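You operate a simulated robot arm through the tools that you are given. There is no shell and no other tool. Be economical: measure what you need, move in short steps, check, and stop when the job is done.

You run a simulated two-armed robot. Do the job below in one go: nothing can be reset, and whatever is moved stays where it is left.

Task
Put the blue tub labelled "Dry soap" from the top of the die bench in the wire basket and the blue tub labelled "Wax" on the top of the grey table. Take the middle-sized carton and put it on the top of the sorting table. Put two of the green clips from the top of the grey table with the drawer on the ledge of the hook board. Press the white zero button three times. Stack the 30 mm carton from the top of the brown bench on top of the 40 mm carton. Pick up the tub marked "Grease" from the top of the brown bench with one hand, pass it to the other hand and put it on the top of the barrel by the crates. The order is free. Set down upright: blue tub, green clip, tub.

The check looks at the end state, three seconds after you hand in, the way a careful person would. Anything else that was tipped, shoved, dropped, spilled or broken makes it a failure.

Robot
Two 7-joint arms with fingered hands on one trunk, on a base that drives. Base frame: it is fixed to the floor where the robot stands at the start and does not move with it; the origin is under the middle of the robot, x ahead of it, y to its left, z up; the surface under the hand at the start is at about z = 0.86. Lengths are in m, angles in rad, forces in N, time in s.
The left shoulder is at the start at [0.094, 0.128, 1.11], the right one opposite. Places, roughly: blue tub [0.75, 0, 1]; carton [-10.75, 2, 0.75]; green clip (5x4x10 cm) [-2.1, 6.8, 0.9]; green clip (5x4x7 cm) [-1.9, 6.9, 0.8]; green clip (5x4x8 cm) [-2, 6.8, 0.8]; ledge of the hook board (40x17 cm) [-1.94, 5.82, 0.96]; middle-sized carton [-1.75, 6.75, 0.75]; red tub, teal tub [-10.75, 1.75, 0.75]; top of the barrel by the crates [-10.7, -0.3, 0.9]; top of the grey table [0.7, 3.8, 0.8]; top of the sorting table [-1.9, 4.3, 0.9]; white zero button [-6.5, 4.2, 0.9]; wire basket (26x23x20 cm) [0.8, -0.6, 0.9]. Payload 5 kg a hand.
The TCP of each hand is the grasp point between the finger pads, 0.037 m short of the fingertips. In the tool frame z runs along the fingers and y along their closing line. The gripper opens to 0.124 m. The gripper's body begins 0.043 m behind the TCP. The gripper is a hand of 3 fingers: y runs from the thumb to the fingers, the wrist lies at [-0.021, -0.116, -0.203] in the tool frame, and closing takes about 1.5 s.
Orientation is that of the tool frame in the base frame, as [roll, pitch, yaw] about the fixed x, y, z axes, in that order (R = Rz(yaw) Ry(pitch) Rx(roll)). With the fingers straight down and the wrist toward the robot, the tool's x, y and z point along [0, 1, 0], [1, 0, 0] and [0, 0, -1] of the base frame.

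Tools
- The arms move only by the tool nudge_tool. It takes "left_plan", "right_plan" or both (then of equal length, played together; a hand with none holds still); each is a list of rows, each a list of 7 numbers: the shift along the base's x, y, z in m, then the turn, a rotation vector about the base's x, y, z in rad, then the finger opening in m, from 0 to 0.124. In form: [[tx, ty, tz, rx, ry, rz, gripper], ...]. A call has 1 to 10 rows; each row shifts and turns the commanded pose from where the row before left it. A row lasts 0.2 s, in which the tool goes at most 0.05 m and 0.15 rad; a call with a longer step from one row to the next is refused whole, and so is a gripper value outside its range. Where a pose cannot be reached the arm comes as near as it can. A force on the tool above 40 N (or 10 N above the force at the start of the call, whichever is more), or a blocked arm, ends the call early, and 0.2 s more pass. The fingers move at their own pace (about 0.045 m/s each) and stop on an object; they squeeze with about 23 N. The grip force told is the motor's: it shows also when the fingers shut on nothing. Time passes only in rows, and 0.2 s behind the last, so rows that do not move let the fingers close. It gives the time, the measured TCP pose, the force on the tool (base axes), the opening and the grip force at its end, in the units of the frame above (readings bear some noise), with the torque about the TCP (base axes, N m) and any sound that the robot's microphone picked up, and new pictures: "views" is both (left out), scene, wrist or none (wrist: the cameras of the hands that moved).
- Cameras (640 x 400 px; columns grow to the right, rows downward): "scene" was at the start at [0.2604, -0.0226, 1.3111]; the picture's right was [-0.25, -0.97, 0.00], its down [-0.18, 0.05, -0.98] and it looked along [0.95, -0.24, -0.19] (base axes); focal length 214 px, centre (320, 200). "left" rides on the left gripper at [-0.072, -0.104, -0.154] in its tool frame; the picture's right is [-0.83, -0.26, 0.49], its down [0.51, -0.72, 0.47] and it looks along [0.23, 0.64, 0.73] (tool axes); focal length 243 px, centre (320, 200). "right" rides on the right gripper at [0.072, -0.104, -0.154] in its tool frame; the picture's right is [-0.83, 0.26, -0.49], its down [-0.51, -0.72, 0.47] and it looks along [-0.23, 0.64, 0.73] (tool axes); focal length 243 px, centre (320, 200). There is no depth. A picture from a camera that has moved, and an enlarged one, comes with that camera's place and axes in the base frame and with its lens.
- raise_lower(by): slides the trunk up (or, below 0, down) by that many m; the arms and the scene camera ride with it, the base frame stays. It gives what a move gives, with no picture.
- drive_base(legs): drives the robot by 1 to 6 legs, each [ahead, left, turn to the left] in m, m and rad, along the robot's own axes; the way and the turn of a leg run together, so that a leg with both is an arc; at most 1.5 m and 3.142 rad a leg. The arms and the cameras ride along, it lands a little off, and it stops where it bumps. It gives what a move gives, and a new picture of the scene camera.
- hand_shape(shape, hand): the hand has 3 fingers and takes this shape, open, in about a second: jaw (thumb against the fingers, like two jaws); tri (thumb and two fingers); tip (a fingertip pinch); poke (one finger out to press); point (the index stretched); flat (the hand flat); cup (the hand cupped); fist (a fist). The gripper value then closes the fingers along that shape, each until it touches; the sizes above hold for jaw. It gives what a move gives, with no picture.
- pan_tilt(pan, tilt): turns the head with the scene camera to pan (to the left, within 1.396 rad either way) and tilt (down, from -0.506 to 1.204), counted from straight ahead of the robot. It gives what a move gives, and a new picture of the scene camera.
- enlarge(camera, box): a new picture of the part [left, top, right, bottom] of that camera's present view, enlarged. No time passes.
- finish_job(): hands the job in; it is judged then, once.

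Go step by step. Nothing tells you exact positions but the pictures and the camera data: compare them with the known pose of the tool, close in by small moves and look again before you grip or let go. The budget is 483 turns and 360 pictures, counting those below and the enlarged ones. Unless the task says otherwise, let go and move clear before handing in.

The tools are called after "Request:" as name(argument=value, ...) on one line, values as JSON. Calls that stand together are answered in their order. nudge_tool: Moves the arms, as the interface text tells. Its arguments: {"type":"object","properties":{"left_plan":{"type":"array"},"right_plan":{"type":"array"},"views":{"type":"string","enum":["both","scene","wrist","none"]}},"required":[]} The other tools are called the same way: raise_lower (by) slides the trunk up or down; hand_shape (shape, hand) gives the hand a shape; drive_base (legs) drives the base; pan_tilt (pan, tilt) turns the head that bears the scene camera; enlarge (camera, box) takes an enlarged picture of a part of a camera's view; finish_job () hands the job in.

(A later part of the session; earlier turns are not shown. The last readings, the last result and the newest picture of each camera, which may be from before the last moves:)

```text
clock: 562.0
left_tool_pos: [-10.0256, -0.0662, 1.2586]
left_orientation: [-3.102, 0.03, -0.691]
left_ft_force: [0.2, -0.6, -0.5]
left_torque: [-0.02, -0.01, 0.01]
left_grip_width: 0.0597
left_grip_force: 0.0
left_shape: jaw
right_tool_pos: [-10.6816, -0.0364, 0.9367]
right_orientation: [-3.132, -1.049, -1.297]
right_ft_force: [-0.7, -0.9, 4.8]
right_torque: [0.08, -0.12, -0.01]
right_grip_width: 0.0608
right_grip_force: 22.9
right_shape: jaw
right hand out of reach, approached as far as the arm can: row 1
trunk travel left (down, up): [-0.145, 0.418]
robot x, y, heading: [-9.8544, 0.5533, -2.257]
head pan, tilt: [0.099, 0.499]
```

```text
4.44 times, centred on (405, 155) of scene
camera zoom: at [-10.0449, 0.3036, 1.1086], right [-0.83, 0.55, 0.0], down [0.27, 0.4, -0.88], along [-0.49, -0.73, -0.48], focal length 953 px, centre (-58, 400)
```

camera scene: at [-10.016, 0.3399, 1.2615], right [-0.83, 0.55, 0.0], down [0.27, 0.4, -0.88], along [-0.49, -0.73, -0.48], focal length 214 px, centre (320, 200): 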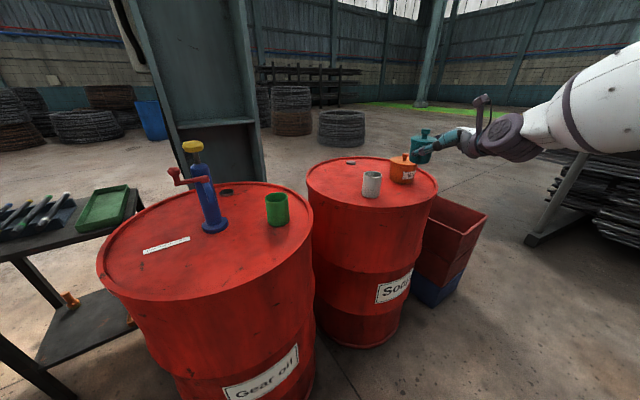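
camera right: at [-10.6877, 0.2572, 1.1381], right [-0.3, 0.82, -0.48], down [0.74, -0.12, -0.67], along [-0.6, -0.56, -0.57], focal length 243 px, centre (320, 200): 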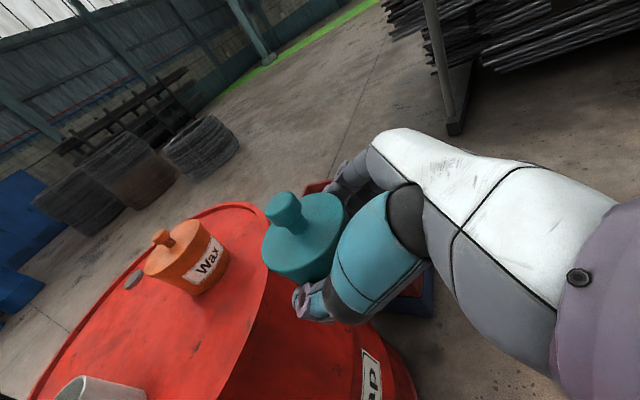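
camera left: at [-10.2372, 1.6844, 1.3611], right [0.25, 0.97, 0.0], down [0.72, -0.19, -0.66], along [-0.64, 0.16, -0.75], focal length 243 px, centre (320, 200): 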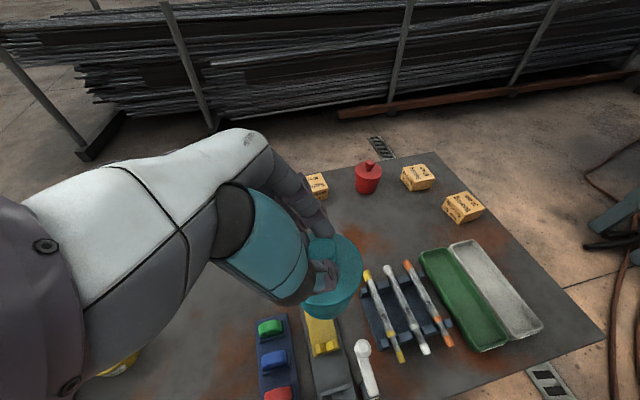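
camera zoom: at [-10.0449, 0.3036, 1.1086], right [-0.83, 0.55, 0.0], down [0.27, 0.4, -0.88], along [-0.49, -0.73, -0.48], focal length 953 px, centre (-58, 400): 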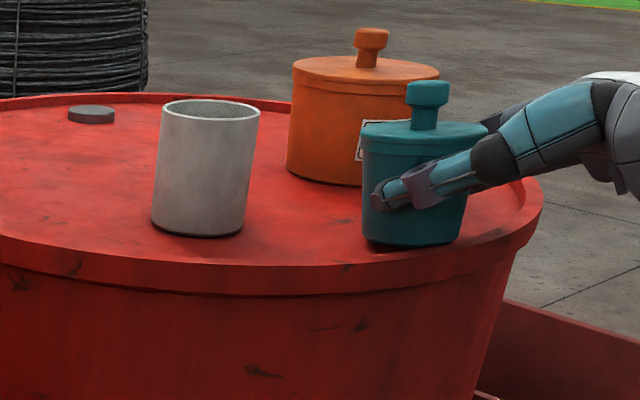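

Standing on the barrel, inside the rim. I'll release and back out along the tool axis.

Request:
nudge_tool(right_plan=[[0, 0, -0.001, 0, 0, 0, 0.05], [0, 0, 0, 0, 0, 0, 0.08], [0, 0, 0, 0, 0, 0, 0.105], [0, 0, 0, 0, 0, 0, 0.105], [-0.003, 0.012, 0.008, 0, 0, 0, 0.105], [-0.006, 0.024, 0.016, 0, 0, 0, 0.105], [-0.008, 0.032, 0.022, 0, 0, 0, 0.105], [-0.008, 0.032, 0.022, 0, 0, 0, 0.105]], views="both")

Request:
enlarge(camera="scene", box=[340, 110, 470, 200])

```text
clock: 563.8
left_tool_pos: [-10.0263, -0.0625, 1.2576]
left_orientation: [-3.104, 0.028, -0.693]
left_ft_force: [0.4, -0.1, 0.4]
left_torque: [-0.03, -0.01, 0.01]
left_grip_width: 0.0594
left_grip_force: 0.1
left_shape: jaw
right_tool_pos: [-10.7048, 0.0652, 1.005]
right_orientation: [-3.131, -1.047, -1.306]
right_ft_force: [-0.1, 1.3, -0.7]
right_torque: [0.01, -0.03, 0.02]
right_grip_width: 0.1047
right_grip_force: 0.1
right_shape: jaw
trunk travel left (down, up): [-0.145, 0.418]
robot x, y, heading: [-9.8477, 0.5521, -2.259]
head pan, tilt: [0.099, 0.499]
camera scene: at [-10.0449, 0.3053, 1.109], right [-0.83, 0.55, 0.0], down [0.27, 0.4, -0.88], along [-0.49, -0.73, -0.48], focal length 214 px, centre (320, 200)
camera right: at [-10.6311, 0.1853, 1.1468], right [-0.48, 0.74, -0.47], down [0.74, 0.05, -0.67], along [-0.47, -0.67, -0.57], focal length 243 px, centre (320, 200)
```

scene: 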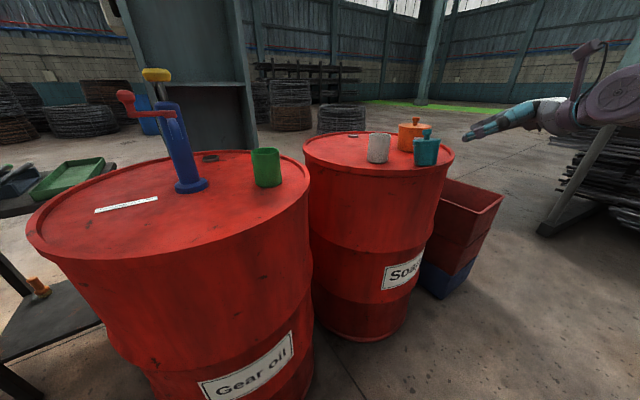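
right: 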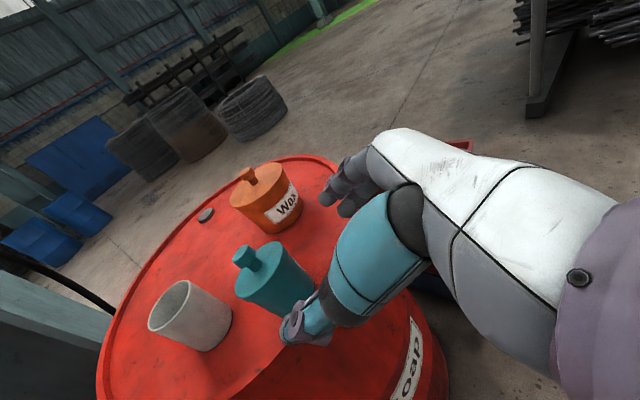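

```text
4.44 times, centred on (405, 155) of scene
camera zoom: at [-10.0449, 0.3053, 1.109], right [-0.83, 0.55, 0.0], down [0.27, 0.4, -0.88], along [-0.49, -0.73, -0.48], focal length 953 px, centre (-58, 400)
```

zoom: 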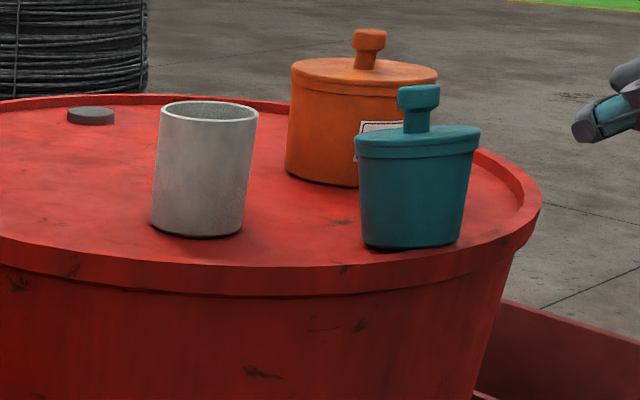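

The Grease tub stands upright on the barrel. I'll raise up, retrace to the bench front, and straighten the right hand.

Request:
raise_lower(by=0.17)

Request:
drive_base(legs=[[-0.16, 0.06, 0], [0, 0, -0.88]])

Request:
nudge_tool(right_plan=[[0, 0, 0, 0.0, 0.0, 0.1, 0.105], [0.02, 0.0, 0.01, 0, 0, 0.1, 0.105], [0.03, 0, 0.01, 0, 0, 0.1, 0.105], [0.03, 0, 0.01, 0, 0, 0.1, 0.105], [0.03, 0, 0.01, 0, 0, 0.1, 0.105]], views="none")

```text
clock: 565.8
left_tool_pos: [-10.0275, -0.0656, 1.4277]
left_orientation: [-3.103, 0.029, -0.689]
left_ft_force: [-0.1, -0.4, 0.8]
left_torque: [0.03, -0.01, -0.02]
left_grip_width: 0.0594
left_grip_force: 0.1
left_shape: jaw
right_tool_pos: [-10.706, 0.0629, 1.1725]
right_orientation: [-3.131, -1.042, -1.306]
right_ft_force: [-0.4, -0.5, 0.2]
right_torque: [0.01, 0.0, 0.02]
right_grip_width: 0.1047
right_grip_force: 0.1
right_shape: jaw
trunk travel left (down, up): [-0.315, 0.248]
robot x, y, heading: [-9.8539, 0.556, -2.257]
head pan, tilt: [0.099, 0.499]
```

```text
clock: 569.5
left_tool_pos: [-10.2909, 0.3765, 1.4277]
left_orientation: [-3.105, 0.029, -1.572]
left_ft_force: [0.3, -0.1, -0.5]
left_torque: [0.01, 0.01, -0.01]
left_grip_width: 0.0596
left_grip_force: 0.1
left_shape: jaw
right_tool_pos: [-10.6233, 0.983, 1.1741]
right_orientation: [-3.132, -1.044, -2.185]
right_ft_force: [0.7, -0.4, 0.0]
right_torque: [0.0, 0.03, -0.01]
right_grip_width: 0.1048
right_grip_force: 0.0
right_shape: jaw
trunk travel left (down, up): [-0.315, 0.248]
robot x, y, heading: [-9.7061, 0.6371, -3.139]
head pan, tilt: [0.099, 0.499]
camera scene: at [-9.9628, 0.6258, 1.2972], right [-0.1, 0.99, 0.0], down [0.48, 0.05, -0.88], along [-0.87, -0.09, -0.48], focal length 214 px, centre (320, 200)
```

scene: 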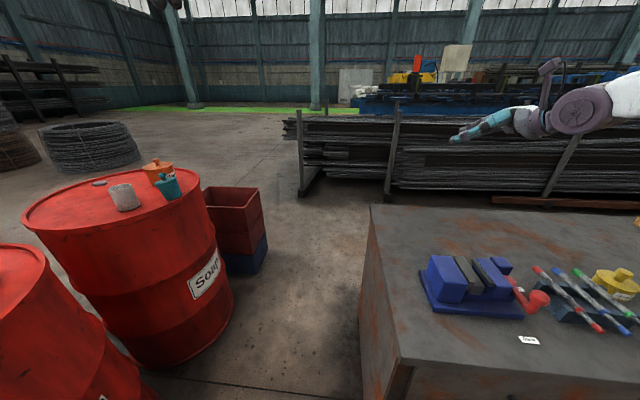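

```text
clock: 570.7
left_tool_pos: [-10.2896, 0.378, 1.4281]
left_orientation: [-3.104, 0.03, -1.571]
left_ft_force: [0.2, -0.2, -0.2]
left_torque: [-0.04, 0.03, -0.02]
left_grip_width: 0.0598
left_grip_force: 0.1
left_shape: jaw
right_tool_pos: [-10.5146, 0.9824, 1.2139]
right_orientation: [-3.138, -1.043, -1.68]
right_ft_force: [0.3, 0.4, 0.0]
right_torque: [0.01, -0.02, -0.02]
right_grip_width: 0.1048
right_grip_force: 0.0
right_shape: jaw
trunk travel left (down, up): [-0.315, 0.248]
robot x, y, heading: [-9.7037, 0.6368, -3.138]
head pan, tilt: [0.099, 0.499]
```

Request:
nudge_tool(right_plan=[[0.01, 0, 0, 0.15, 0, 0.02, 0.1], [0.01, 0, 0, 0.15, 0, 0.02, 0.1], [0.01, 0, 0, 0.15, 0, 0.02, 0.1], [0.01, 0, 0, 0.15, 0, 0.02, 0.1], [0.01, 0, 0, 0.15, 0, 0.02, 0.1], [0.01, 0, 0, 0.15, 0, 0.0, 0.1], [0.01, 0, 0, 0.14, 0, 0.0, 0.1]], views="none")

Request:
drive_base(legs=[[0, -1.3, 0]])

Request:
pan_tilt(pan=-0.15, tilt=0.6)

Request:
enlarge(camera="scene", box=[240, 120, 400, 220])

```text
refused: row 1 steps farther than a row can; nothing moved
```

```text
clock: 582.4
left_tool_pos: [-10.2859, 1.7048, 1.428]
left_orientation: [-3.104, 0.03, -1.595]
left_ft_force: [0.7, -0.7, 0.8]
left_torque: [-0.02, 0.01, -0.02]
left_grip_width: 0.0594
left_grip_force: 0.0
left_shape: jaw
right_tool_pos: [-10.4945, 2.3137, 1.2142]
right_orientation: [-3.133, -1.046, -1.708]
right_ft_force: [0.2, -0.3, -0.2]
right_torque: [-0.01, 0.03, -0.03]
right_grip_width: 0.1048
right_grip_force: 0.1
right_shape: jaw
trunk travel left (down, up): [-0.315, 0.248]
robot x, y, heading: [-9.6938, 1.9462, 3.119]
head pan, tilt: [0.099, 0.499]
camera scene: at [-9.9515, 1.9454, 1.2972], right [-0.08, 1.0, 0.0], down [0.48, 0.04, -0.88], along [-0.88, -0.07, -0.48], focal length 214 px, centre (320, 200)
```

scene: 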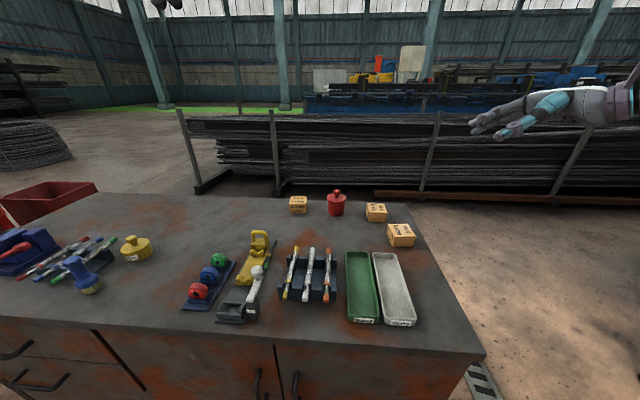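

```text
clock: 583.2
left_tool_pos: [-10.2852, 1.7031, 1.4269]
left_orientation: [-3.104, 0.03, -1.593]
left_ft_force: [0.3, -0.5, 0.4]
left_torque: [-0.01, 0.05, -0.01]
left_grip_width: 0.0595
left_grip_force: 0.0
left_shape: jaw
right_tool_pos: [-10.4951, 2.3143, 1.2127]
right_orientation: [-3.131, -1.045, -1.709]
right_ft_force: [0.5, -0.8, 0.9]
right_torque: [0.01, 0.0, 0.01]
right_grip_width: 0.1049
right_grip_force: 0.0
right_shape: jaw
trunk travel left (down, up): [-0.315, 0.248]
robot x, y, heading: [-9.6948, 1.9489, 3.12]
head pan, tilt: [-0.15, 0.6]
camera scene: at [-9.9479, 1.9677, 1.2882], right [0.17, 0.99, 0.0], down [0.56, -0.1, -0.83], along [-0.81, 0.14, -0.56], focal length 214 px, centre (320, 200)
```

scene: 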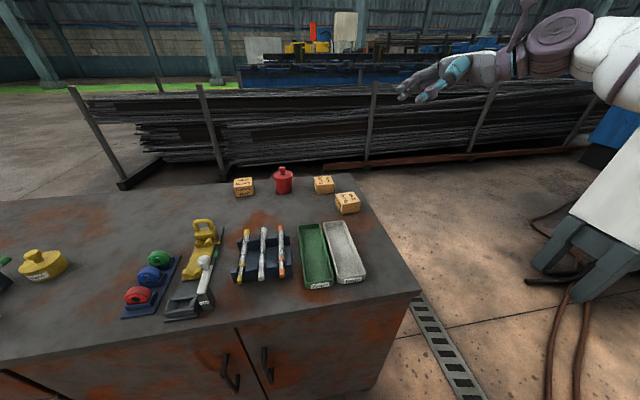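

```text
4.00 times, centred on (320, 170) of scene
camera zoom: at [-9.9479, 1.9677, 1.2882], right [0.17, 0.99, 0.0], down [0.56, -0.1, -0.83], along [-0.81, 0.14, -0.56], focal length 858 px, centre (320, 320)
```

zoom: 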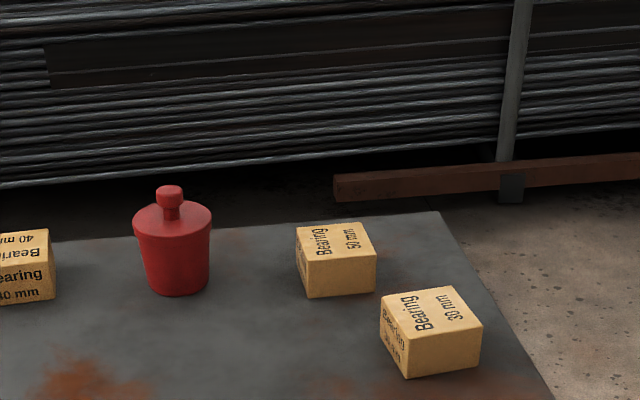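

30 mm carton is centred at about (-10.543, 2.169), roughly 7×7×4.3 cm. I'll straighten the right hand.

Request:
nudge_tool(right_plan=[[0, 0, 0, 0.14, 0, 0, 0.11], [0, 0, 0, 0.14, 0, 0, 0.11], [0, 0, 0, 0.14, 0, 0, 0.11], [0, 0, 0, 0.14, 0, 0, 0.11], [0, 0, 0, 0.14, 0, 0, 0.11], [0, 0, 0, 0.14, 0, 0, 0.11], [0, 0, 0, 0.14, 0, 0, 0.11], [0, 0, 0, 0.07, 0, 0, 0.11], [0, 0, 0, 0, 0, 0.1, 0.11]], views="none")

Request:
enlarge(camera="scene", box=[210, 150, 310, 220])

```text
clock: 585.2
left_tool_pos: [-10.2857, 1.706, 1.4275]
left_orientation: [-3.102, 0.028, -1.596]
left_ft_force: [0.4, -0.9, 0.3]
left_torque: [-0.02, 0.0, -0.01]
left_grip_width: 0.0597
left_grip_force: 0.1
left_shape: jaw
right_tool_pos: [-10.494, 2.3152, 1.2119]
right_orientation: [3.031, 0.003, -1.539]
right_ft_force: [-0.5, 1.0, -0.1]
right_torque: [-0.02, -0.02, 0.04]
right_grip_width: 0.1099
right_grip_force: 0.0
right_shape: jaw
trunk travel left (down, up): [-0.315, 0.248]
robot x, y, heading: [-9.6934, 1.9501, 3.122]
head pan, tilt: [-0.15, 0.6]
```

```text
5.71 times, centred on (260, 185) of scene
camera zoom: at [-9.9481, 1.9695, 1.2881], right [0.17, 0.99, 0.0], down [0.56, -0.1, -0.82], along [-0.81, 0.14, -0.57], focal length 1226 px, centre (663, 286)
```

zoom: 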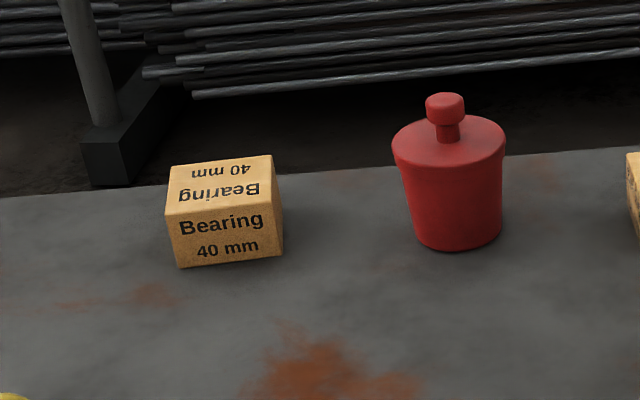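

The 40 mm carton is at about (-10.722, 1.793), which is far, so I'll grip the 30 mm one across its width with the hand tilted forward for reach. Orienting the right hand.

Request:
nudge_tool(right_plan=[[0, 0, 0, 0, -0.11, 0, 0.11], [0, 0, 0, 0, 0, -0.15, 0.11], [0, 0, 0, 0, 0, -0.15, 0.11], [0, 0, 0, 0, 0, -0.15, 0.11], [0, 0, 0, 0, 0, -0.15, 0.11], [0, 0, 0, 0, 0, -0.15, 0.11], [0, 0, 0, 0, 0, -0.15, 0.11], [0, 0, 0, 0, 0, -0.15, 0.11], [0, 0, 0, 0, 0, -0.15, 0.11], [0, 0, 0, 0, 0, -0.15, 0.11]], views="none")

Request:
nudge_tool(right_plan=[[0, 0, 0, 0, 0, -0.15, 0.11], [0, 0, 0, 0, 0.145, 0, 0.11], [0, 0, 0, 0, 0.145, 0, 0.11], [0, 0, 0, 0, 0.145, 0, 0.11], [0, 0, 0, 0, 0.145, 0, 0.11], [0, 0, 0, 0, 0.145, 0, 0.11], [0, 0, 0, 0, 0.145, 0, 0.11], [0, 0, 0, 0, 0, 0, 0.11]], views="both")

```text
clock: 587.4
left_tool_pos: [-10.2869, 1.7038, 1.4276]
left_orientation: [-3.105, 0.029, -1.594]
left_ft_force: [-0.1, 0.3, 0.4]
left_torque: [-0.02, -0.03, 0.0]
left_grip_width: 0.0595
left_grip_force: 0.1
left_shape: jaw
right_tool_pos: [-10.4958, 2.3135, 1.2107]
right_orientation: [-3.141, 0.0, -2.893]
right_ft_force: [-0.5, -0.9, 1.1]
right_torque: [0.01, 0.03, -0.02]
right_grip_width: 0.1095
right_grip_force: 0.0
right_shape: jaw
trunk travel left (down, up): [-0.315, 0.248]
robot x, y, heading: [-9.6944, 1.9511, 3.12]
head pan, tilt: [-0.15, 0.6]
```

```text
clock: 589.2
left_tool_pos: [-10.2849, 1.7037, 1.4275]
left_orientation: [-3.105, 0.029, -1.594]
left_ft_force: [-0.9, 0.0, -0.2]
left_torque: [-0.02, 0.01, 0.01]
left_grip_width: 0.0595
left_grip_force: 0.1
left_shape: jaw
right_tool_pos: [-10.4954, 2.3129, 1.2125]
right_orientation: [3.022, -0.869, -2.983]
right_ft_force: [0.1, -0.5, 0.8]
right_torque: [0.0, -0.01, 0.0]
right_grip_width: 0.1097
right_grip_force: 0.1
right_shape: jaw
trunk travel left (down, up): [-0.315, 0.248]
robot x, y, heading: [-9.6912, 1.946, 3.124]
head pan, tilt: [-0.15, 0.6]
camera scene: at [-9.9478, 1.9674, 1.2882], right [0.17, 0.99, 0.0], down [0.56, -0.1, -0.83], along [-0.81, 0.14, -0.56], focal length 214 px, centre (320, 200)
camera right: at [-10.415, 2.2012, 1.3597], right [0.89, 0.35, -0.3], down [0.01, -0.67, -0.75], along [-0.45, 0.66, -0.6], focal length 243 px, centre (320, 200)
```

scene: 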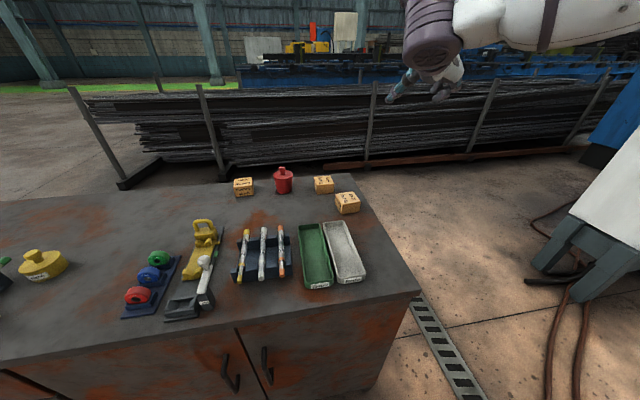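
right: 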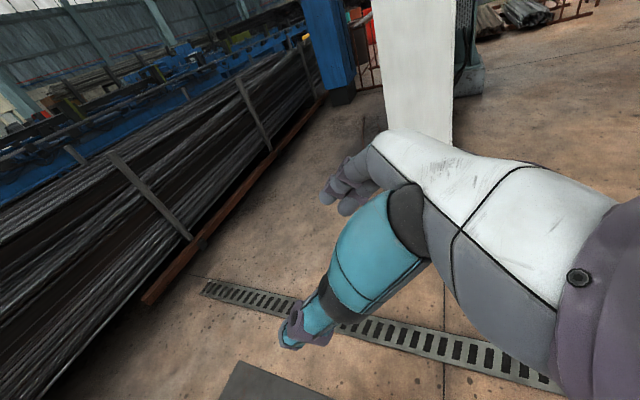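

Orientation is good. Moving to the pre-approach beside the 30 mm carton.

Request:
nudge_tool(right_plan=[[0.0063, -0.0206, -0.0382, -0.077, 0, 0, 0.11], [0.0063, -0.0206, -0.0382, 0, 0, 0, 0.11], [0.0063, -0.0206, -0.0382, 0, 0, 0, 0.11], [0.0063, -0.0206, -0.0382, 0, 0, 0, 0.11], [0.0063, -0.0206, -0.0382, 0, 0, 0, 0.11], [0.0063, -0.0206, -0.0382, 0, 0, 0, 0.11], [0.0063, -0.0206, -0.0382, 0, 0, 0, 0.11], [0, 0, 0, 0, 0, 0, 0.11]], views="both")

Request:
enlarge(camera="scene", box=[300, 130, 420, 230])

Request:
enlarge(camera="right", box=[160, 200, 400, 380])

```text
clock: 591.0
left_tool_pos: [-10.2854, 1.7044, 1.4279]
left_orientation: [-3.105, 0.029, -1.594]
left_ft_force: [0.5, -0.9, 0.4]
left_torque: [0.02, -0.02, 0.02]
left_grip_width: 0.0597
left_grip_force: 0.1
left_shape: jaw
right_tool_pos: [-10.4479, 2.1684, 0.9469]
right_orientation: [3.141, -0.873, -3.075]
right_ft_force: [-0.3, 0.1, -0.5]
right_torque: [-0.01, 0.0, 0.03]
right_grip_width: 0.1098
right_grip_force: 0.0
right_shape: jaw
trunk travel left (down, up): [-0.315, 0.248]
robot x, y, heading: [-9.6909, 1.9498, 3.118]
head pan, tilt: [-0.15, 0.6]
camera scene: at [-9.9471, 1.9678, 1.2884], right [0.17, 0.99, 0.0], down [0.56, -0.1, -0.83], along [-0.81, 0.14, -0.56], focal length 214 px, centre (320, 200)
camera right: at [-10.3702, 2.0689, 1.1015], right [0.89, 0.32, -0.32], down [0.01, -0.72, -0.69], along [-0.45, 0.61, -0.65], focal length 243 px, centre (320, 200)
```

scene: 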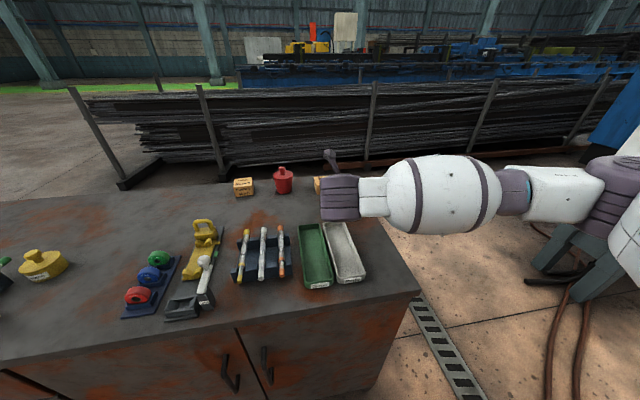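
right: 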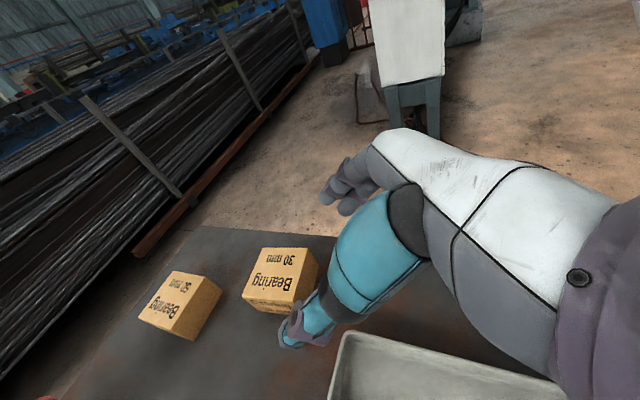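

```text
4.00 times, centred on (360, 180) of scene
camera zoom: at [-9.9471, 1.9678, 1.2884], right [0.17, 0.99, 0.0], down [0.56, -0.1, -0.83], along [-0.81, 0.14, -0.56], focal length 858 px, centre (160, 280)
```

zoom: 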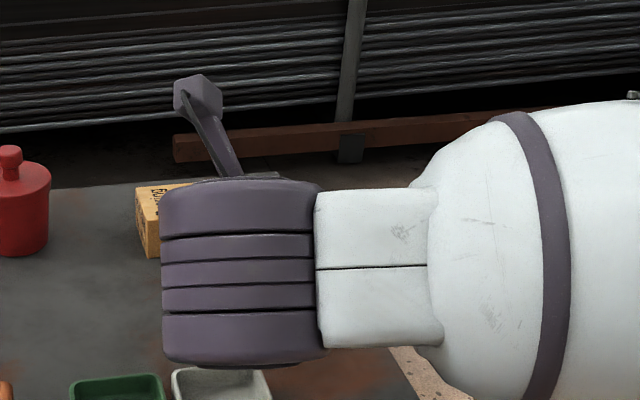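

```text
2.22 times, centred on (280, 290) of right
camera zoom: at [-10.3702, 2.0689, 1.1015], right [0.89, 0.32, -0.32], down [0.01, -0.72, -0.69], along [-0.45, 0.61, -0.65], focal length 539 px, centre (409, 0)
```

zoom: 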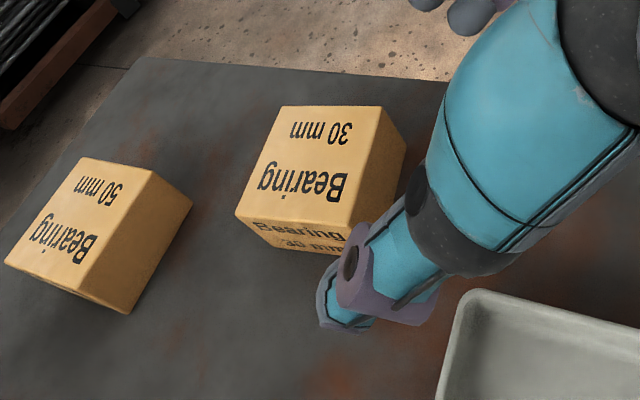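

The position is confirmed. I'll advance and grip.

Request:
nudge_tool(right_plan=[[-0.021, 0, -0.0165, 0, 0, 0.05, 0.11], [-0.021, 0, -0.0165, 0, 0, 0, 0.11], [-0.021, 0, -0.0165, 0, 0, 0, 0.11], [-0.021, 0, -0.0165, 0, 0, 0, 0.11], [0, 0, 0, 0, 0, 0, 0.11]], views="none")

Request:
enlarge(camera="right", box=[160, 160, 400, 340])

```text
clock: 592.2
left_tool_pos: [-10.285, 1.705, 1.428]
left_orientation: [-3.106, 0.029, -1.595]
left_ft_force: [0.4, -0.1, 0.4]
left_torque: [0.02, 0.02, 0.01]
left_grip_width: 0.0595
left_grip_force: 0.1
left_shape: jaw
right_tool_pos: [-10.5332, 2.1691, 0.8806]
right_orientation: [3.14, -0.874, -3.024]
right_ft_force: [0.3, -0.4, 0.1]
right_torque: [0.0, 0.01, -0.03]
right_grip_width: 0.1095
right_grip_force: 0.0
right_shape: jaw
trunk travel left (down, up): [-0.315, 0.248]
robot x, y, heading: [-9.6925, 1.9463, 3.12]
head pan, tilt: [-0.15, 0.6]
```

```text
2.22 times, centred on (280, 250) of right
camera zoom: at [-10.4505, 2.0739, 1.0358], right [0.87, 0.37, -0.32], down [0.05, -0.72, -0.69], along [-0.48, 0.59, -0.65], focal length 539 px, centre (409, 89)
```

zoom: 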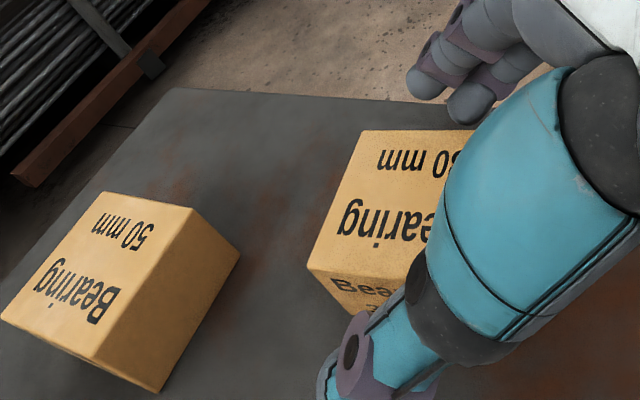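

Request:
nudge_tool(right_plan=[[0, 0, 0, 0, 0, 0, 0.09], [0, 0, 0, 0, 0, 0, 0.07], [0, 0, 0, 0, 0, 0, 0.05], [0, 0, 0, 0, 0, 0, 0.04], [0, 0, 0, 0, 0, 0, 0.04], [0, 0, 0, 0, 0, 0, 0.04]], views="none")

Request:
enlarge(camera="right", box=[160, 160, 400, 340])

```text
clock: 593.6
left_tool_pos: [-10.2845, 1.7055, 1.4273]
left_orientation: [-3.105, 0.031, -1.594]
left_ft_force: [-0.4, 0.8, -0.9]
left_torque: [-0.02, -0.01, 0.01]
left_grip_width: 0.0596
left_grip_force: 0.1
left_shape: jaw
right_tool_pos: [-10.5345, 2.1695, 0.883]
right_orientation: [3.139, -0.877, -3.025]
right_ft_force: [-1.0, -0.2, 8.0]
right_torque: [0.25, 0.32, -0.02]
right_grip_width: 0.0603
right_grip_force: 23.0
right_shape: jaw
trunk travel left (down, up): [-0.315, 0.248]
robot x, y, heading: [-9.6948, 1.9481, 3.123]
head pan, tilt: [-0.15, 0.6]
```

```text
2.22 times, centred on (280, 250) of right
camera zoom: at [-10.4501, 2.0735, 1.0371], right [0.87, 0.37, -0.32], down [0.05, -0.72, -0.69], along [-0.49, 0.59, -0.65], focal length 539 px, centre (409, 89)
```

zoom: 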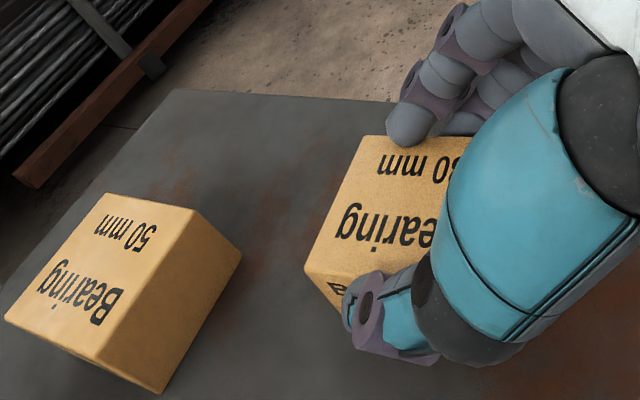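

The upper finger rides over the top edge while thumb and lower finger grip the sides. I'll test-lift.

Request:
nudge_tool(right_plan=[[0, 0, 0.008, 0, 0, 0, 0.03], [0, 0, 0.012, 0, 0, 0, 0.03], [0, 0, 0.02, 0, 0, 0, 0.03], [0, 0, 0, 0, 0, 0, 0.03]], views="wrist")

Request:
enlarge(camera="right", box=[160, 160, 400, 340])

```text
clock: 594.6
left_tool_pos: [-10.2876, 1.7052, 1.4277]
left_orientation: [-3.103, 0.03, -1.593]
left_ft_force: [-0.9, -0.2, -0.6]
left_torque: [-0.06, 0.04, 0.02]
left_grip_width: 0.0596
left_grip_force: 0.1
left_shape: jaw
right_tool_pos: [-10.5342, 2.1688, 0.9184]
right_orientation: [3.137, -0.874, -3.024]
right_ft_force: [-0.7, 0.4, -0.9]
right_torque: [0.0, -0.02, 0.02]
right_grip_width: 0.0601
right_grip_force: 22.8
right_shape: jaw
trunk travel left (down, up): [-0.315, 0.248]
robot x, y, heading: [-9.6933, 1.9484, 3.122]
head pan, tilt: [-0.15, 0.6]
camera right: at [-10.4512, 2.073, 1.0743], right [0.87, 0.37, -0.32], down [0.05, -0.72, -0.69], along [-0.48, 0.59, -0.65], focal length 243 px, centre (320, 200)
```

right: 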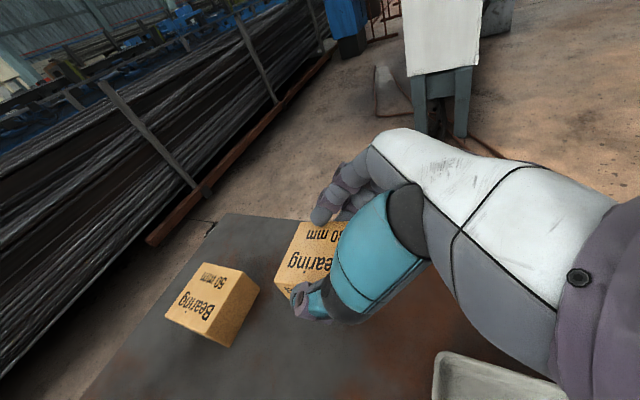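

```text
2.22 times, centred on (280, 250) of right
camera zoom: at [-10.4512, 2.073, 1.0743], right [0.87, 0.37, -0.32], down [0.05, -0.72, -0.69], along [-0.48, 0.59, -0.65], focal length 539 px, centre (409, 89)
```

zoom: 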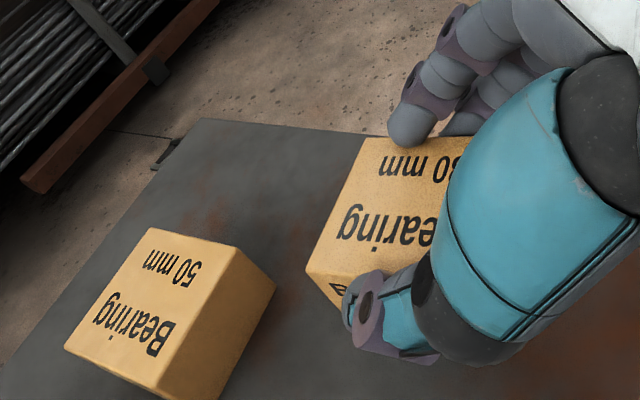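

It holds level. I'll lift higher and shift the base left to line up with the 40 mm carton.

Request:
nudge_tool(right_plan=[[0, 0, 0.04, 0, 0, 0, 0.03], [0, 0, 0.04, 0, 0, 0, 0.03], [0, 0, 0.03, 0, 0, 0, 0.03]], views="none")

Request:
drive_base(legs=[[0, 0.38, 0.015]])

Request:
pan_tilt(pan=-0.1, tilt=0.55)

Request:
enlarge(camera="scene", box=[280, 110, 440, 210])

```text
clock: 595.4
left_tool_pos: [-10.2844, 1.7038, 1.4272]
left_orientation: [-3.106, 0.031, -1.594]
left_ft_force: [0.3, -0.5, 0.2]
left_torque: [0.03, 0.03, 0.01]
left_grip_width: 0.0597
left_grip_force: 0.1
left_shape: jaw
right_tool_pos: [-10.534, 2.1686, 1.0301]
right_orientation: [3.139, -0.875, -3.024]
right_ft_force: [-0.5, 1.0, -1.9]
right_torque: [0.02, -0.02, 0.0]
right_grip_width: 0.0599
right_grip_force: 22.7
right_shape: jaw
trunk travel left (down, up): [-0.315, 0.248]
robot x, y, heading: [-9.6919, 1.948, 3.118]
head pan, tilt: [-0.15, 0.6]
```

```text
clock: 599.3
left_tool_pos: [-10.2906, 1.3215, 1.4276]
left_orientation: [-3.101, 0.029, -1.587]
left_ft_force: [0.5, 0.6, 0.3]
left_torque: [0.01, 0.04, 0.01]
left_grip_width: 0.0594
left_grip_force: 0.1
left_shape: jaw
right_tool_pos: [-10.5417, 1.7854, 1.0313]
right_orientation: [3.14, -0.874, -3.018]
right_ft_force: [-0.1, -0.4, -2.3]
right_torque: [-0.03, -0.04, 0.0]
right_grip_width: 0.0599
right_grip_force: 23.1
right_shape: jaw
trunk travel left (down, up): [-0.315, 0.248]
robot x, y, heading: [-9.6966, 1.5716, 3.129]
head pan, tilt: [-0.15, 0.6]
camera scene: at [-9.9546, 1.5883, 1.2881], right [0.16, 0.99, 0.0], down [0.56, -0.09, -0.82], along [-0.81, 0.13, -0.57], focal length 214 px, centre (320, 200)
```

scene: 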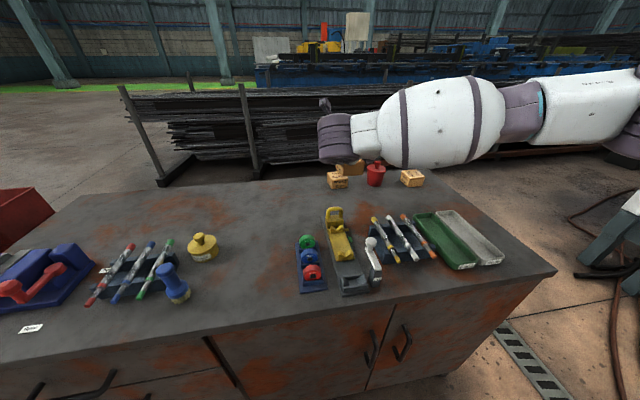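

```text
clock: 599.9
left_tool_pos: [-10.2906, 1.3221, 1.4273]
left_orientation: [-3.103, 0.029, -1.588]
left_ft_force: [-0.4, -0.7, 1.0]
left_torque: [-0.01, 0.03, 0.01]
left_grip_width: 0.0599
left_grip_force: 0.1
left_shape: jaw
right_tool_pos: [-10.5417, 1.7858, 1.0311]
right_orientation: [3.139, -0.875, -3.019]
right_ft_force: [-0.1, -0.5, -1.3]
right_torque: [0.01, -0.01, 0.01]
right_grip_width: 0.0596
right_grip_force: 23.0
right_shape: jaw
trunk travel left (down, up): [-0.315, 0.248]
robot x, y, heading: [-9.6991, 1.5716, 3.133]
head pan, tilt: [-0.099, 0.55]
camera scene: at [-9.9566, 1.5837, 1.2926], right [0.11, 0.99, 0.0], down [0.52, -0.06, -0.85], along [-0.85, 0.1, -0.52], focal length 214 px, centre (320, 200)
```

scene: 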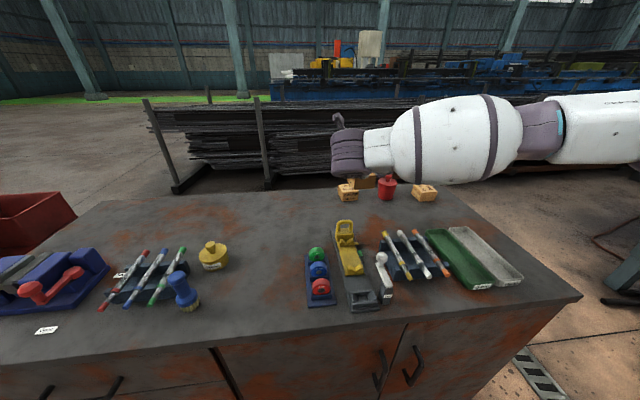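

```text
4.00 times, centred on (360, 160) of scene
camera zoom: at [-9.9566, 1.5837, 1.2926], right [0.11, 0.99, 0.0], down [0.52, -0.06, -0.85], along [-0.85, 0.1, -0.52], focal length 858 px, centre (160, 360)
```

zoom: 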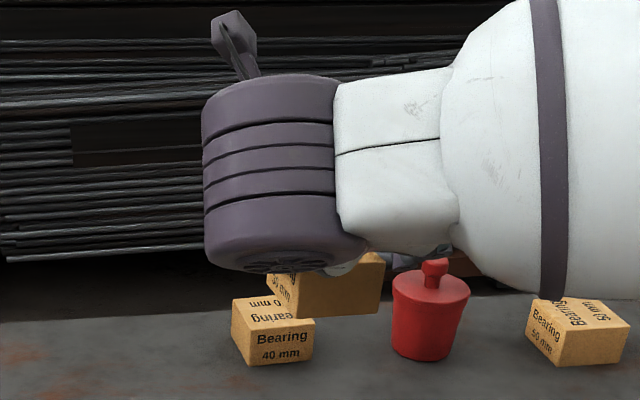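

The carton appears level, and the 40 mm one is at about (-10.722, 1.791). I'll move over it.

Request:
nudge_tool(right_plan=[[-0.034, 0.0015, -0.005, 0, 0, 0, 0.03], [-0.034, 0.0015, -0.005, 0, 0, 0, 0.03], [-0.034, 0.0015, -0.005, 0, 0, 0, 0.03], [-0.034, 0.0015, -0.005, 0, 0, 0, 0.03], [-0.032, 0.0015, -0.005, 0, 0, 0, 0.03], [0, 0, 0, 0, 0, 0, 0.03]], views="wrist")

Request:
enlarge(camera="scene", box=[280, 110, 440, 210])

Request:
enlarge(camera="right", box=[160, 160, 400, 340])

```text
clock: 601.3
left_tool_pos: [-10.2884, 1.3225, 1.4283]
left_orientation: [-3.106, 0.029, -1.588]
left_ft_force: [-0.4, 0.2, -0.5]
left_torque: [0.01, -0.01, 0.05]
left_grip_width: 0.0598
left_grip_force: 0.0
left_shape: jaw
right_tool_pos: [-10.6874, 1.7929, 1.0092]
right_orientation: [3.137, -0.875, -3.014]
right_ft_force: [0.5, -0.2, -1.2]
right_torque: [0.0, -0.03, -0.03]
right_grip_width: 0.0593
right_grip_force: 23.2
right_shape: jaw
right hand out of reach, approached as far as the arm can: row 5
trunk travel left (down, up): [-0.315, 0.248]
robot x, y, heading: [-9.6994, 1.5719, 3.129]
head pan, tilt: [-0.099, 0.55]
camera right: at [-10.6029, 1.6971, 1.1648], right [0.87, 0.37, -0.32], down [0.05, -0.72, -0.69], along [-0.49, 0.59, -0.65], focal length 243 px, centre (320, 200)
```

right: 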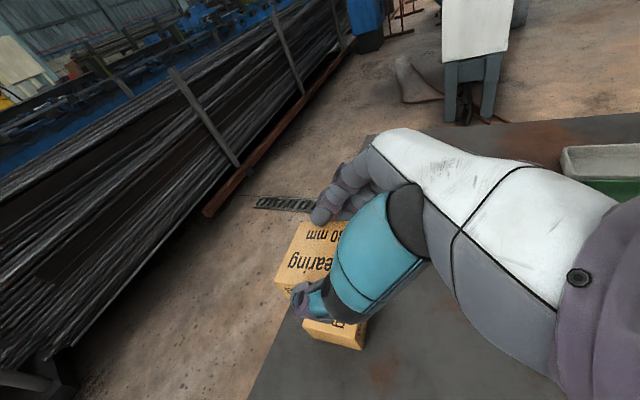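

```text
4.00 times, centred on (360, 160) of scene
camera zoom: at [-9.9552, 1.5833, 1.293], right [0.11, 0.99, 0.0], down [0.52, -0.06, -0.85], along [-0.85, 0.1, -0.52], focal length 858 px, centre (160, 360)
```

zoom: 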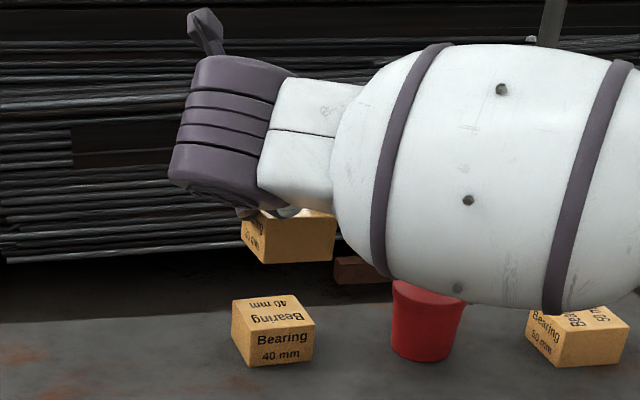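

```text
2.22 times, centred on (280, 250) of right
camera zoom: at [-10.6029, 1.6971, 1.1648], right [0.87, 0.37, -0.32], down [0.05, -0.72, -0.69], along [-0.49, 0.59, -0.65], focal length 539 px, centre (409, 89)
```

zoom: 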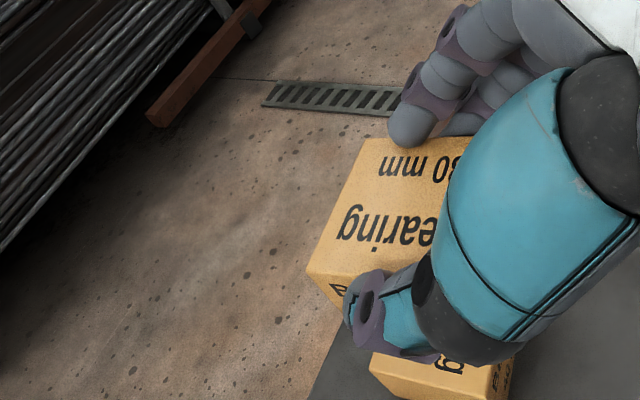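

I'm 2 cm short at full reach, so I'll ease the base forward about 2 cm.

Request:
drive_base(legs=[[0.022, 0, 0]])

```text
clock: 602.1
left_tool_pos: [-10.3059, 1.3223, 1.4301]
left_orientation: [-3.108, 0.029, -1.587]
left_ft_force: [0.8, 0.9, 1.1]
left_torque: [0.0, 0.07, 0.03]
left_grip_width: 0.0599
left_grip_force: 0.1
left_shape: jaw
right_tool_pos: [-10.7051, 1.7919, 1.0138]
right_orientation: [3.14, -0.877, -3.019]
right_ft_force: [1.5, 0.8, -0.3]
right_torque: [0.01, 0.0, -0.02]
right_grip_width: 0.0594
right_grip_force: 22.8
right_shape: jaw
trunk travel left (down, up): [-0.315, 0.248]
robot x, y, heading: [-9.7207, 1.5734, 3.129]
head pan, tilt: [-0.099, 0.55]
camera scene: at [-9.9731, 1.584, 1.2938], right [0.11, 0.99, 0.0], down [0.52, -0.06, -0.85], along [-0.85, 0.1, -0.52], focal length 214 px, centre (320, 200)
```

scene: 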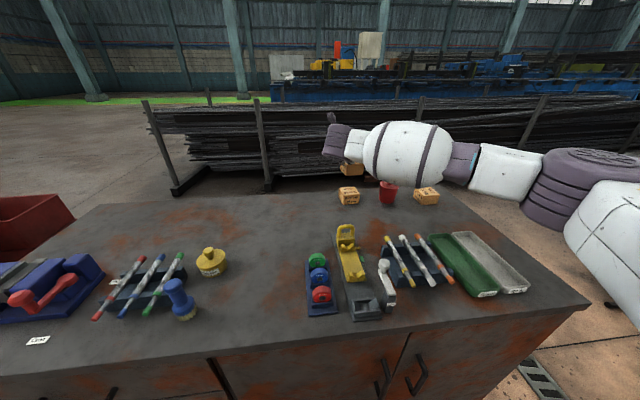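

No bump. I'll lower with the trunk part way and check alignment.

Request:
raise_lower(by=-0.06)

Request:
enlarge(camera="scene", box=[290, 110, 450, 210])

Request:
enlarge(camera="right", box=[160, 160, 400, 340])

```text
clock: 603.1
left_tool_pos: [-10.3104, 1.3232, 1.368]
left_orientation: [-3.107, 0.03, -1.588]
left_ft_force: [0.7, 0.1, 0.0]
left_torque: [0.02, 0.03, 0.04]
left_grip_width: 0.0596
left_grip_force: 0.1
left_shape: jaw
right_tool_pos: [-10.7087, 1.7938, 0.951]
right_orientation: [-3.141, -0.878, -3.021]
right_ft_force: [-0.6, 0.6, -0.6]
right_torque: [0.01, -0.02, 0.0]
right_grip_width: 0.0596
right_grip_force: 23.4
right_shape: jaw
trunk travel left (down, up): [-0.255, 0.308]
robot x, y, heading: [-9.7197, 1.5733, 3.127]
head pan, tilt: [-0.099, 0.55]
```

```text
4.00 times, centred on (370, 160) of scene
camera zoom: at [-9.9929, 1.5843, 1.2312], right [0.11, 0.99, 0.0], down [0.52, -0.06, -0.85], along [-0.85, 0.1, -0.52], focal length 858 px, centre (120, 360)
```

zoom: 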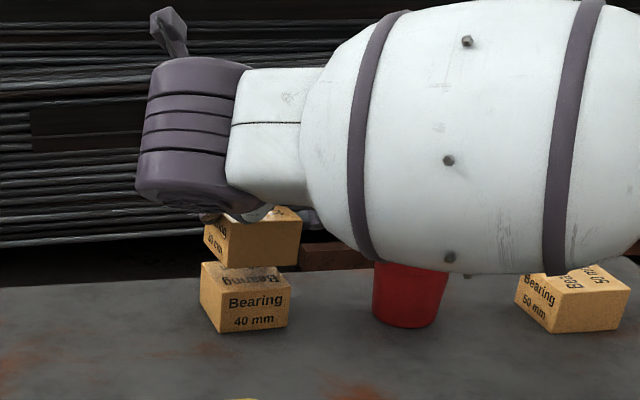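

```text
2.22 times, centred on (280, 250) of right
camera zoom: at [-10.6242, 1.6976, 1.1057], right [0.87, 0.37, -0.32], down [0.05, -0.72, -0.69], along [-0.49, 0.59, -0.65], focal length 539 px, centre (409, 89)
```

zoom: 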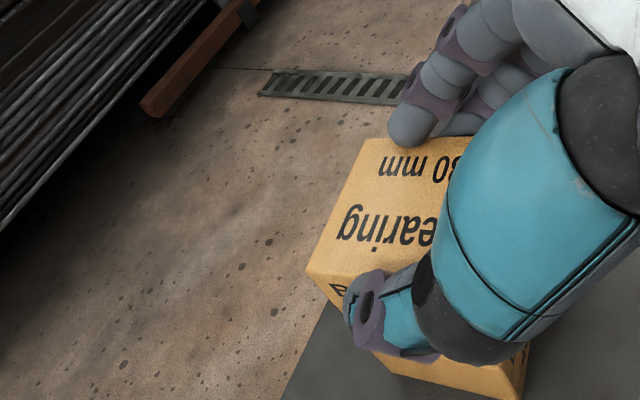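

Alignment within 6 mm. Lowering gently.

Request:
raise_lower(by=-0.02)

Request:
nudge_tool(right_plan=[[0, 0, -0.002, 0, 0, 0, 0.03], [0, 0, -0.002, 0, 0, 0, 0.03], [0, 0, 0, 0, 0, 0, 0.03]], views="none")

Request:
enlarge(camera="scene", box=[310, 130, 410, 205])

```text
clock: 603.8
left_tool_pos: [-10.3114, 1.3228, 1.3489]
left_orientation: [-3.107, 0.031, -1.588]
left_ft_force: [1.4, -0.5, 0.6]
left_torque: [0.0, 0.01, 0.04]
left_grip_width: 0.0594
left_grip_force: 0.1
left_shape: jaw
right_tool_pos: [-10.7099, 1.7945, 0.93]
right_orientation: [-3.141, -0.875, -3.019]
right_ft_force: [0.5, 0.1, -0.3]
right_torque: [0.01, -0.01, -0.01]
right_grip_width: 0.0596
right_grip_force: 22.9
right_shape: jaw
trunk travel left (down, up): [-0.235, 0.328]
robot x, y, heading: [-9.7213, 1.5702, 3.13]
head pan, tilt: [-0.099, 0.55]
```

```text
clock: 604.6
left_tool_pos: [-10.3098, 1.3223, 1.3495]
left_orientation: [-3.107, 0.03, -1.588]
left_ft_force: [-0.7, 0.3, -0.3]
left_torque: [0.0, -0.01, -0.02]
left_grip_width: 0.0597
left_grip_force: 0.1
left_shape: jaw
right_tool_pos: [-10.7083, 1.7923, 0.9261]
right_orientation: [3.137, -0.878, -3.015]
right_ft_force: [2.6, -0.7, 9.1]
right_torque: [0.28, 0.36, -0.04]
right_grip_width: 0.0594
right_grip_force: 23.1
right_shape: jaw
trunk travel left (down, up): [-0.235, 0.328]
robot x, y, heading: [-9.7178, 1.5718, 3.13]
head pan, tilt: [-0.099, 0.55]
```

```text
5.33 times, centred on (360, 168) of scene
camera zoom: at [-9.9988, 1.5839, 1.2096], right [0.11, 0.99, 0.0], down [0.52, -0.06, -0.85], along [-0.85, 0.1, -0.52], focal length 1144 px, centre (107, 373)
```

zoom: 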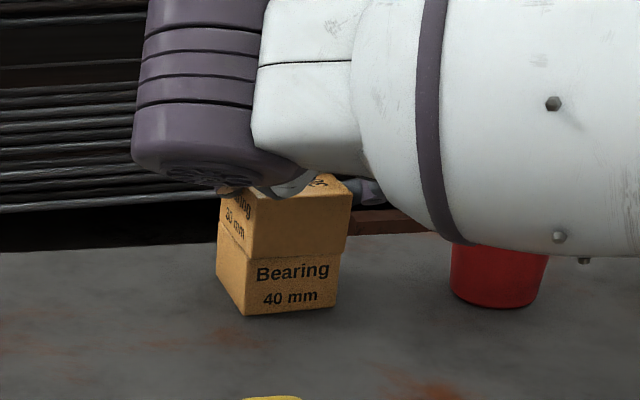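

Stacked and in contact. I'll open slowly.

Request:
nudge_tool(right_plan=[[0, 0, 0, 0, 0, 0, 0.065], [0, 0, 0, 0, 0, 0, 0.08], [0, 0, 0, 0, 0, 0, 0.1], [0, 0, 0, 0, 0, 0, 0.11], [0, 0, 0, 0, 0, 0, 0.11]], views="none")

Request:
enlarge(camera="scene", box=[310, 130, 410, 205])

Request:
enlarge(camera="right", box=[160, 160, 400, 340])

```text
clock: 605.8
left_tool_pos: [-10.3116, 1.3227, 1.3478]
left_orientation: [-3.106, 0.03, -1.587]
left_ft_force: [-0.5, 0.2, 0.0]
left_torque: [-0.02, 0.03, -0.01]
left_grip_width: 0.0595
left_grip_force: 0.1
left_shape: jaw
right_tool_pos: [-10.7096, 1.7933, 0.9247]
right_orientation: [3.139, -0.875, -3.018]
right_ft_force: [0.1, 0.4, -0.6]
right_torque: [-0.01, -0.01, -0.04]
right_grip_width: 0.1098
right_grip_force: 0.1
right_shape: jaw
trunk travel left (down, up): [-0.235, 0.328]
robot x, y, heading: [-9.7189, 1.5714, 3.126]
head pan, tilt: [-0.099, 0.55]
```

```text
5.33 times, centred on (360, 168) of scene
camera zoom: at [-10.0004, 1.5843, 1.2091], right [0.11, 0.99, 0.0], down [0.52, -0.06, -0.85], along [-0.85, 0.1, -0.52], focal length 1144 px, centre (107, 373)
```

zoom: 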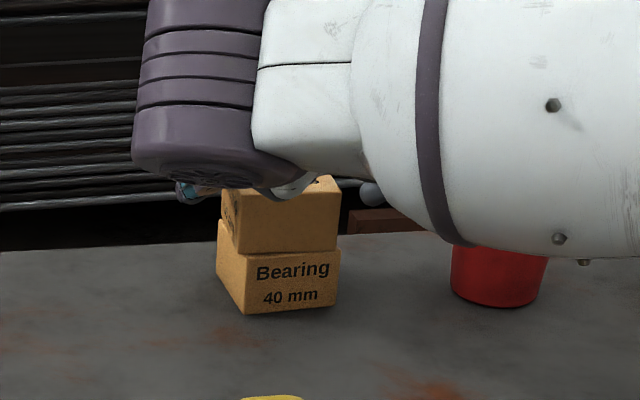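

```text
2.22 times, centred on (280, 250) of right
camera zoom: at [-10.6253, 1.698, 1.08], right [0.87, 0.37, -0.32], down [0.05, -0.72, -0.69], along [-0.49, 0.59, -0.65], focal length 539 px, centre (409, 89)
```

zoom: 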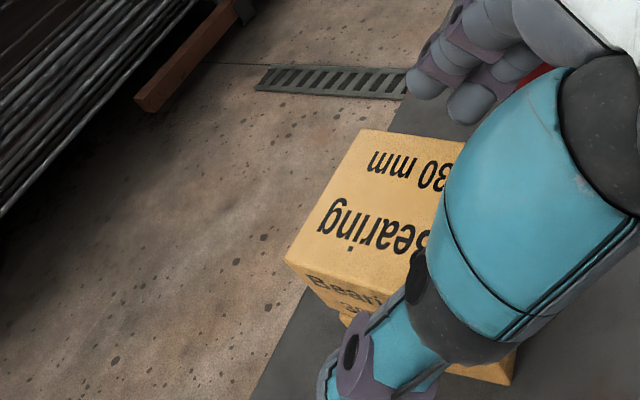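

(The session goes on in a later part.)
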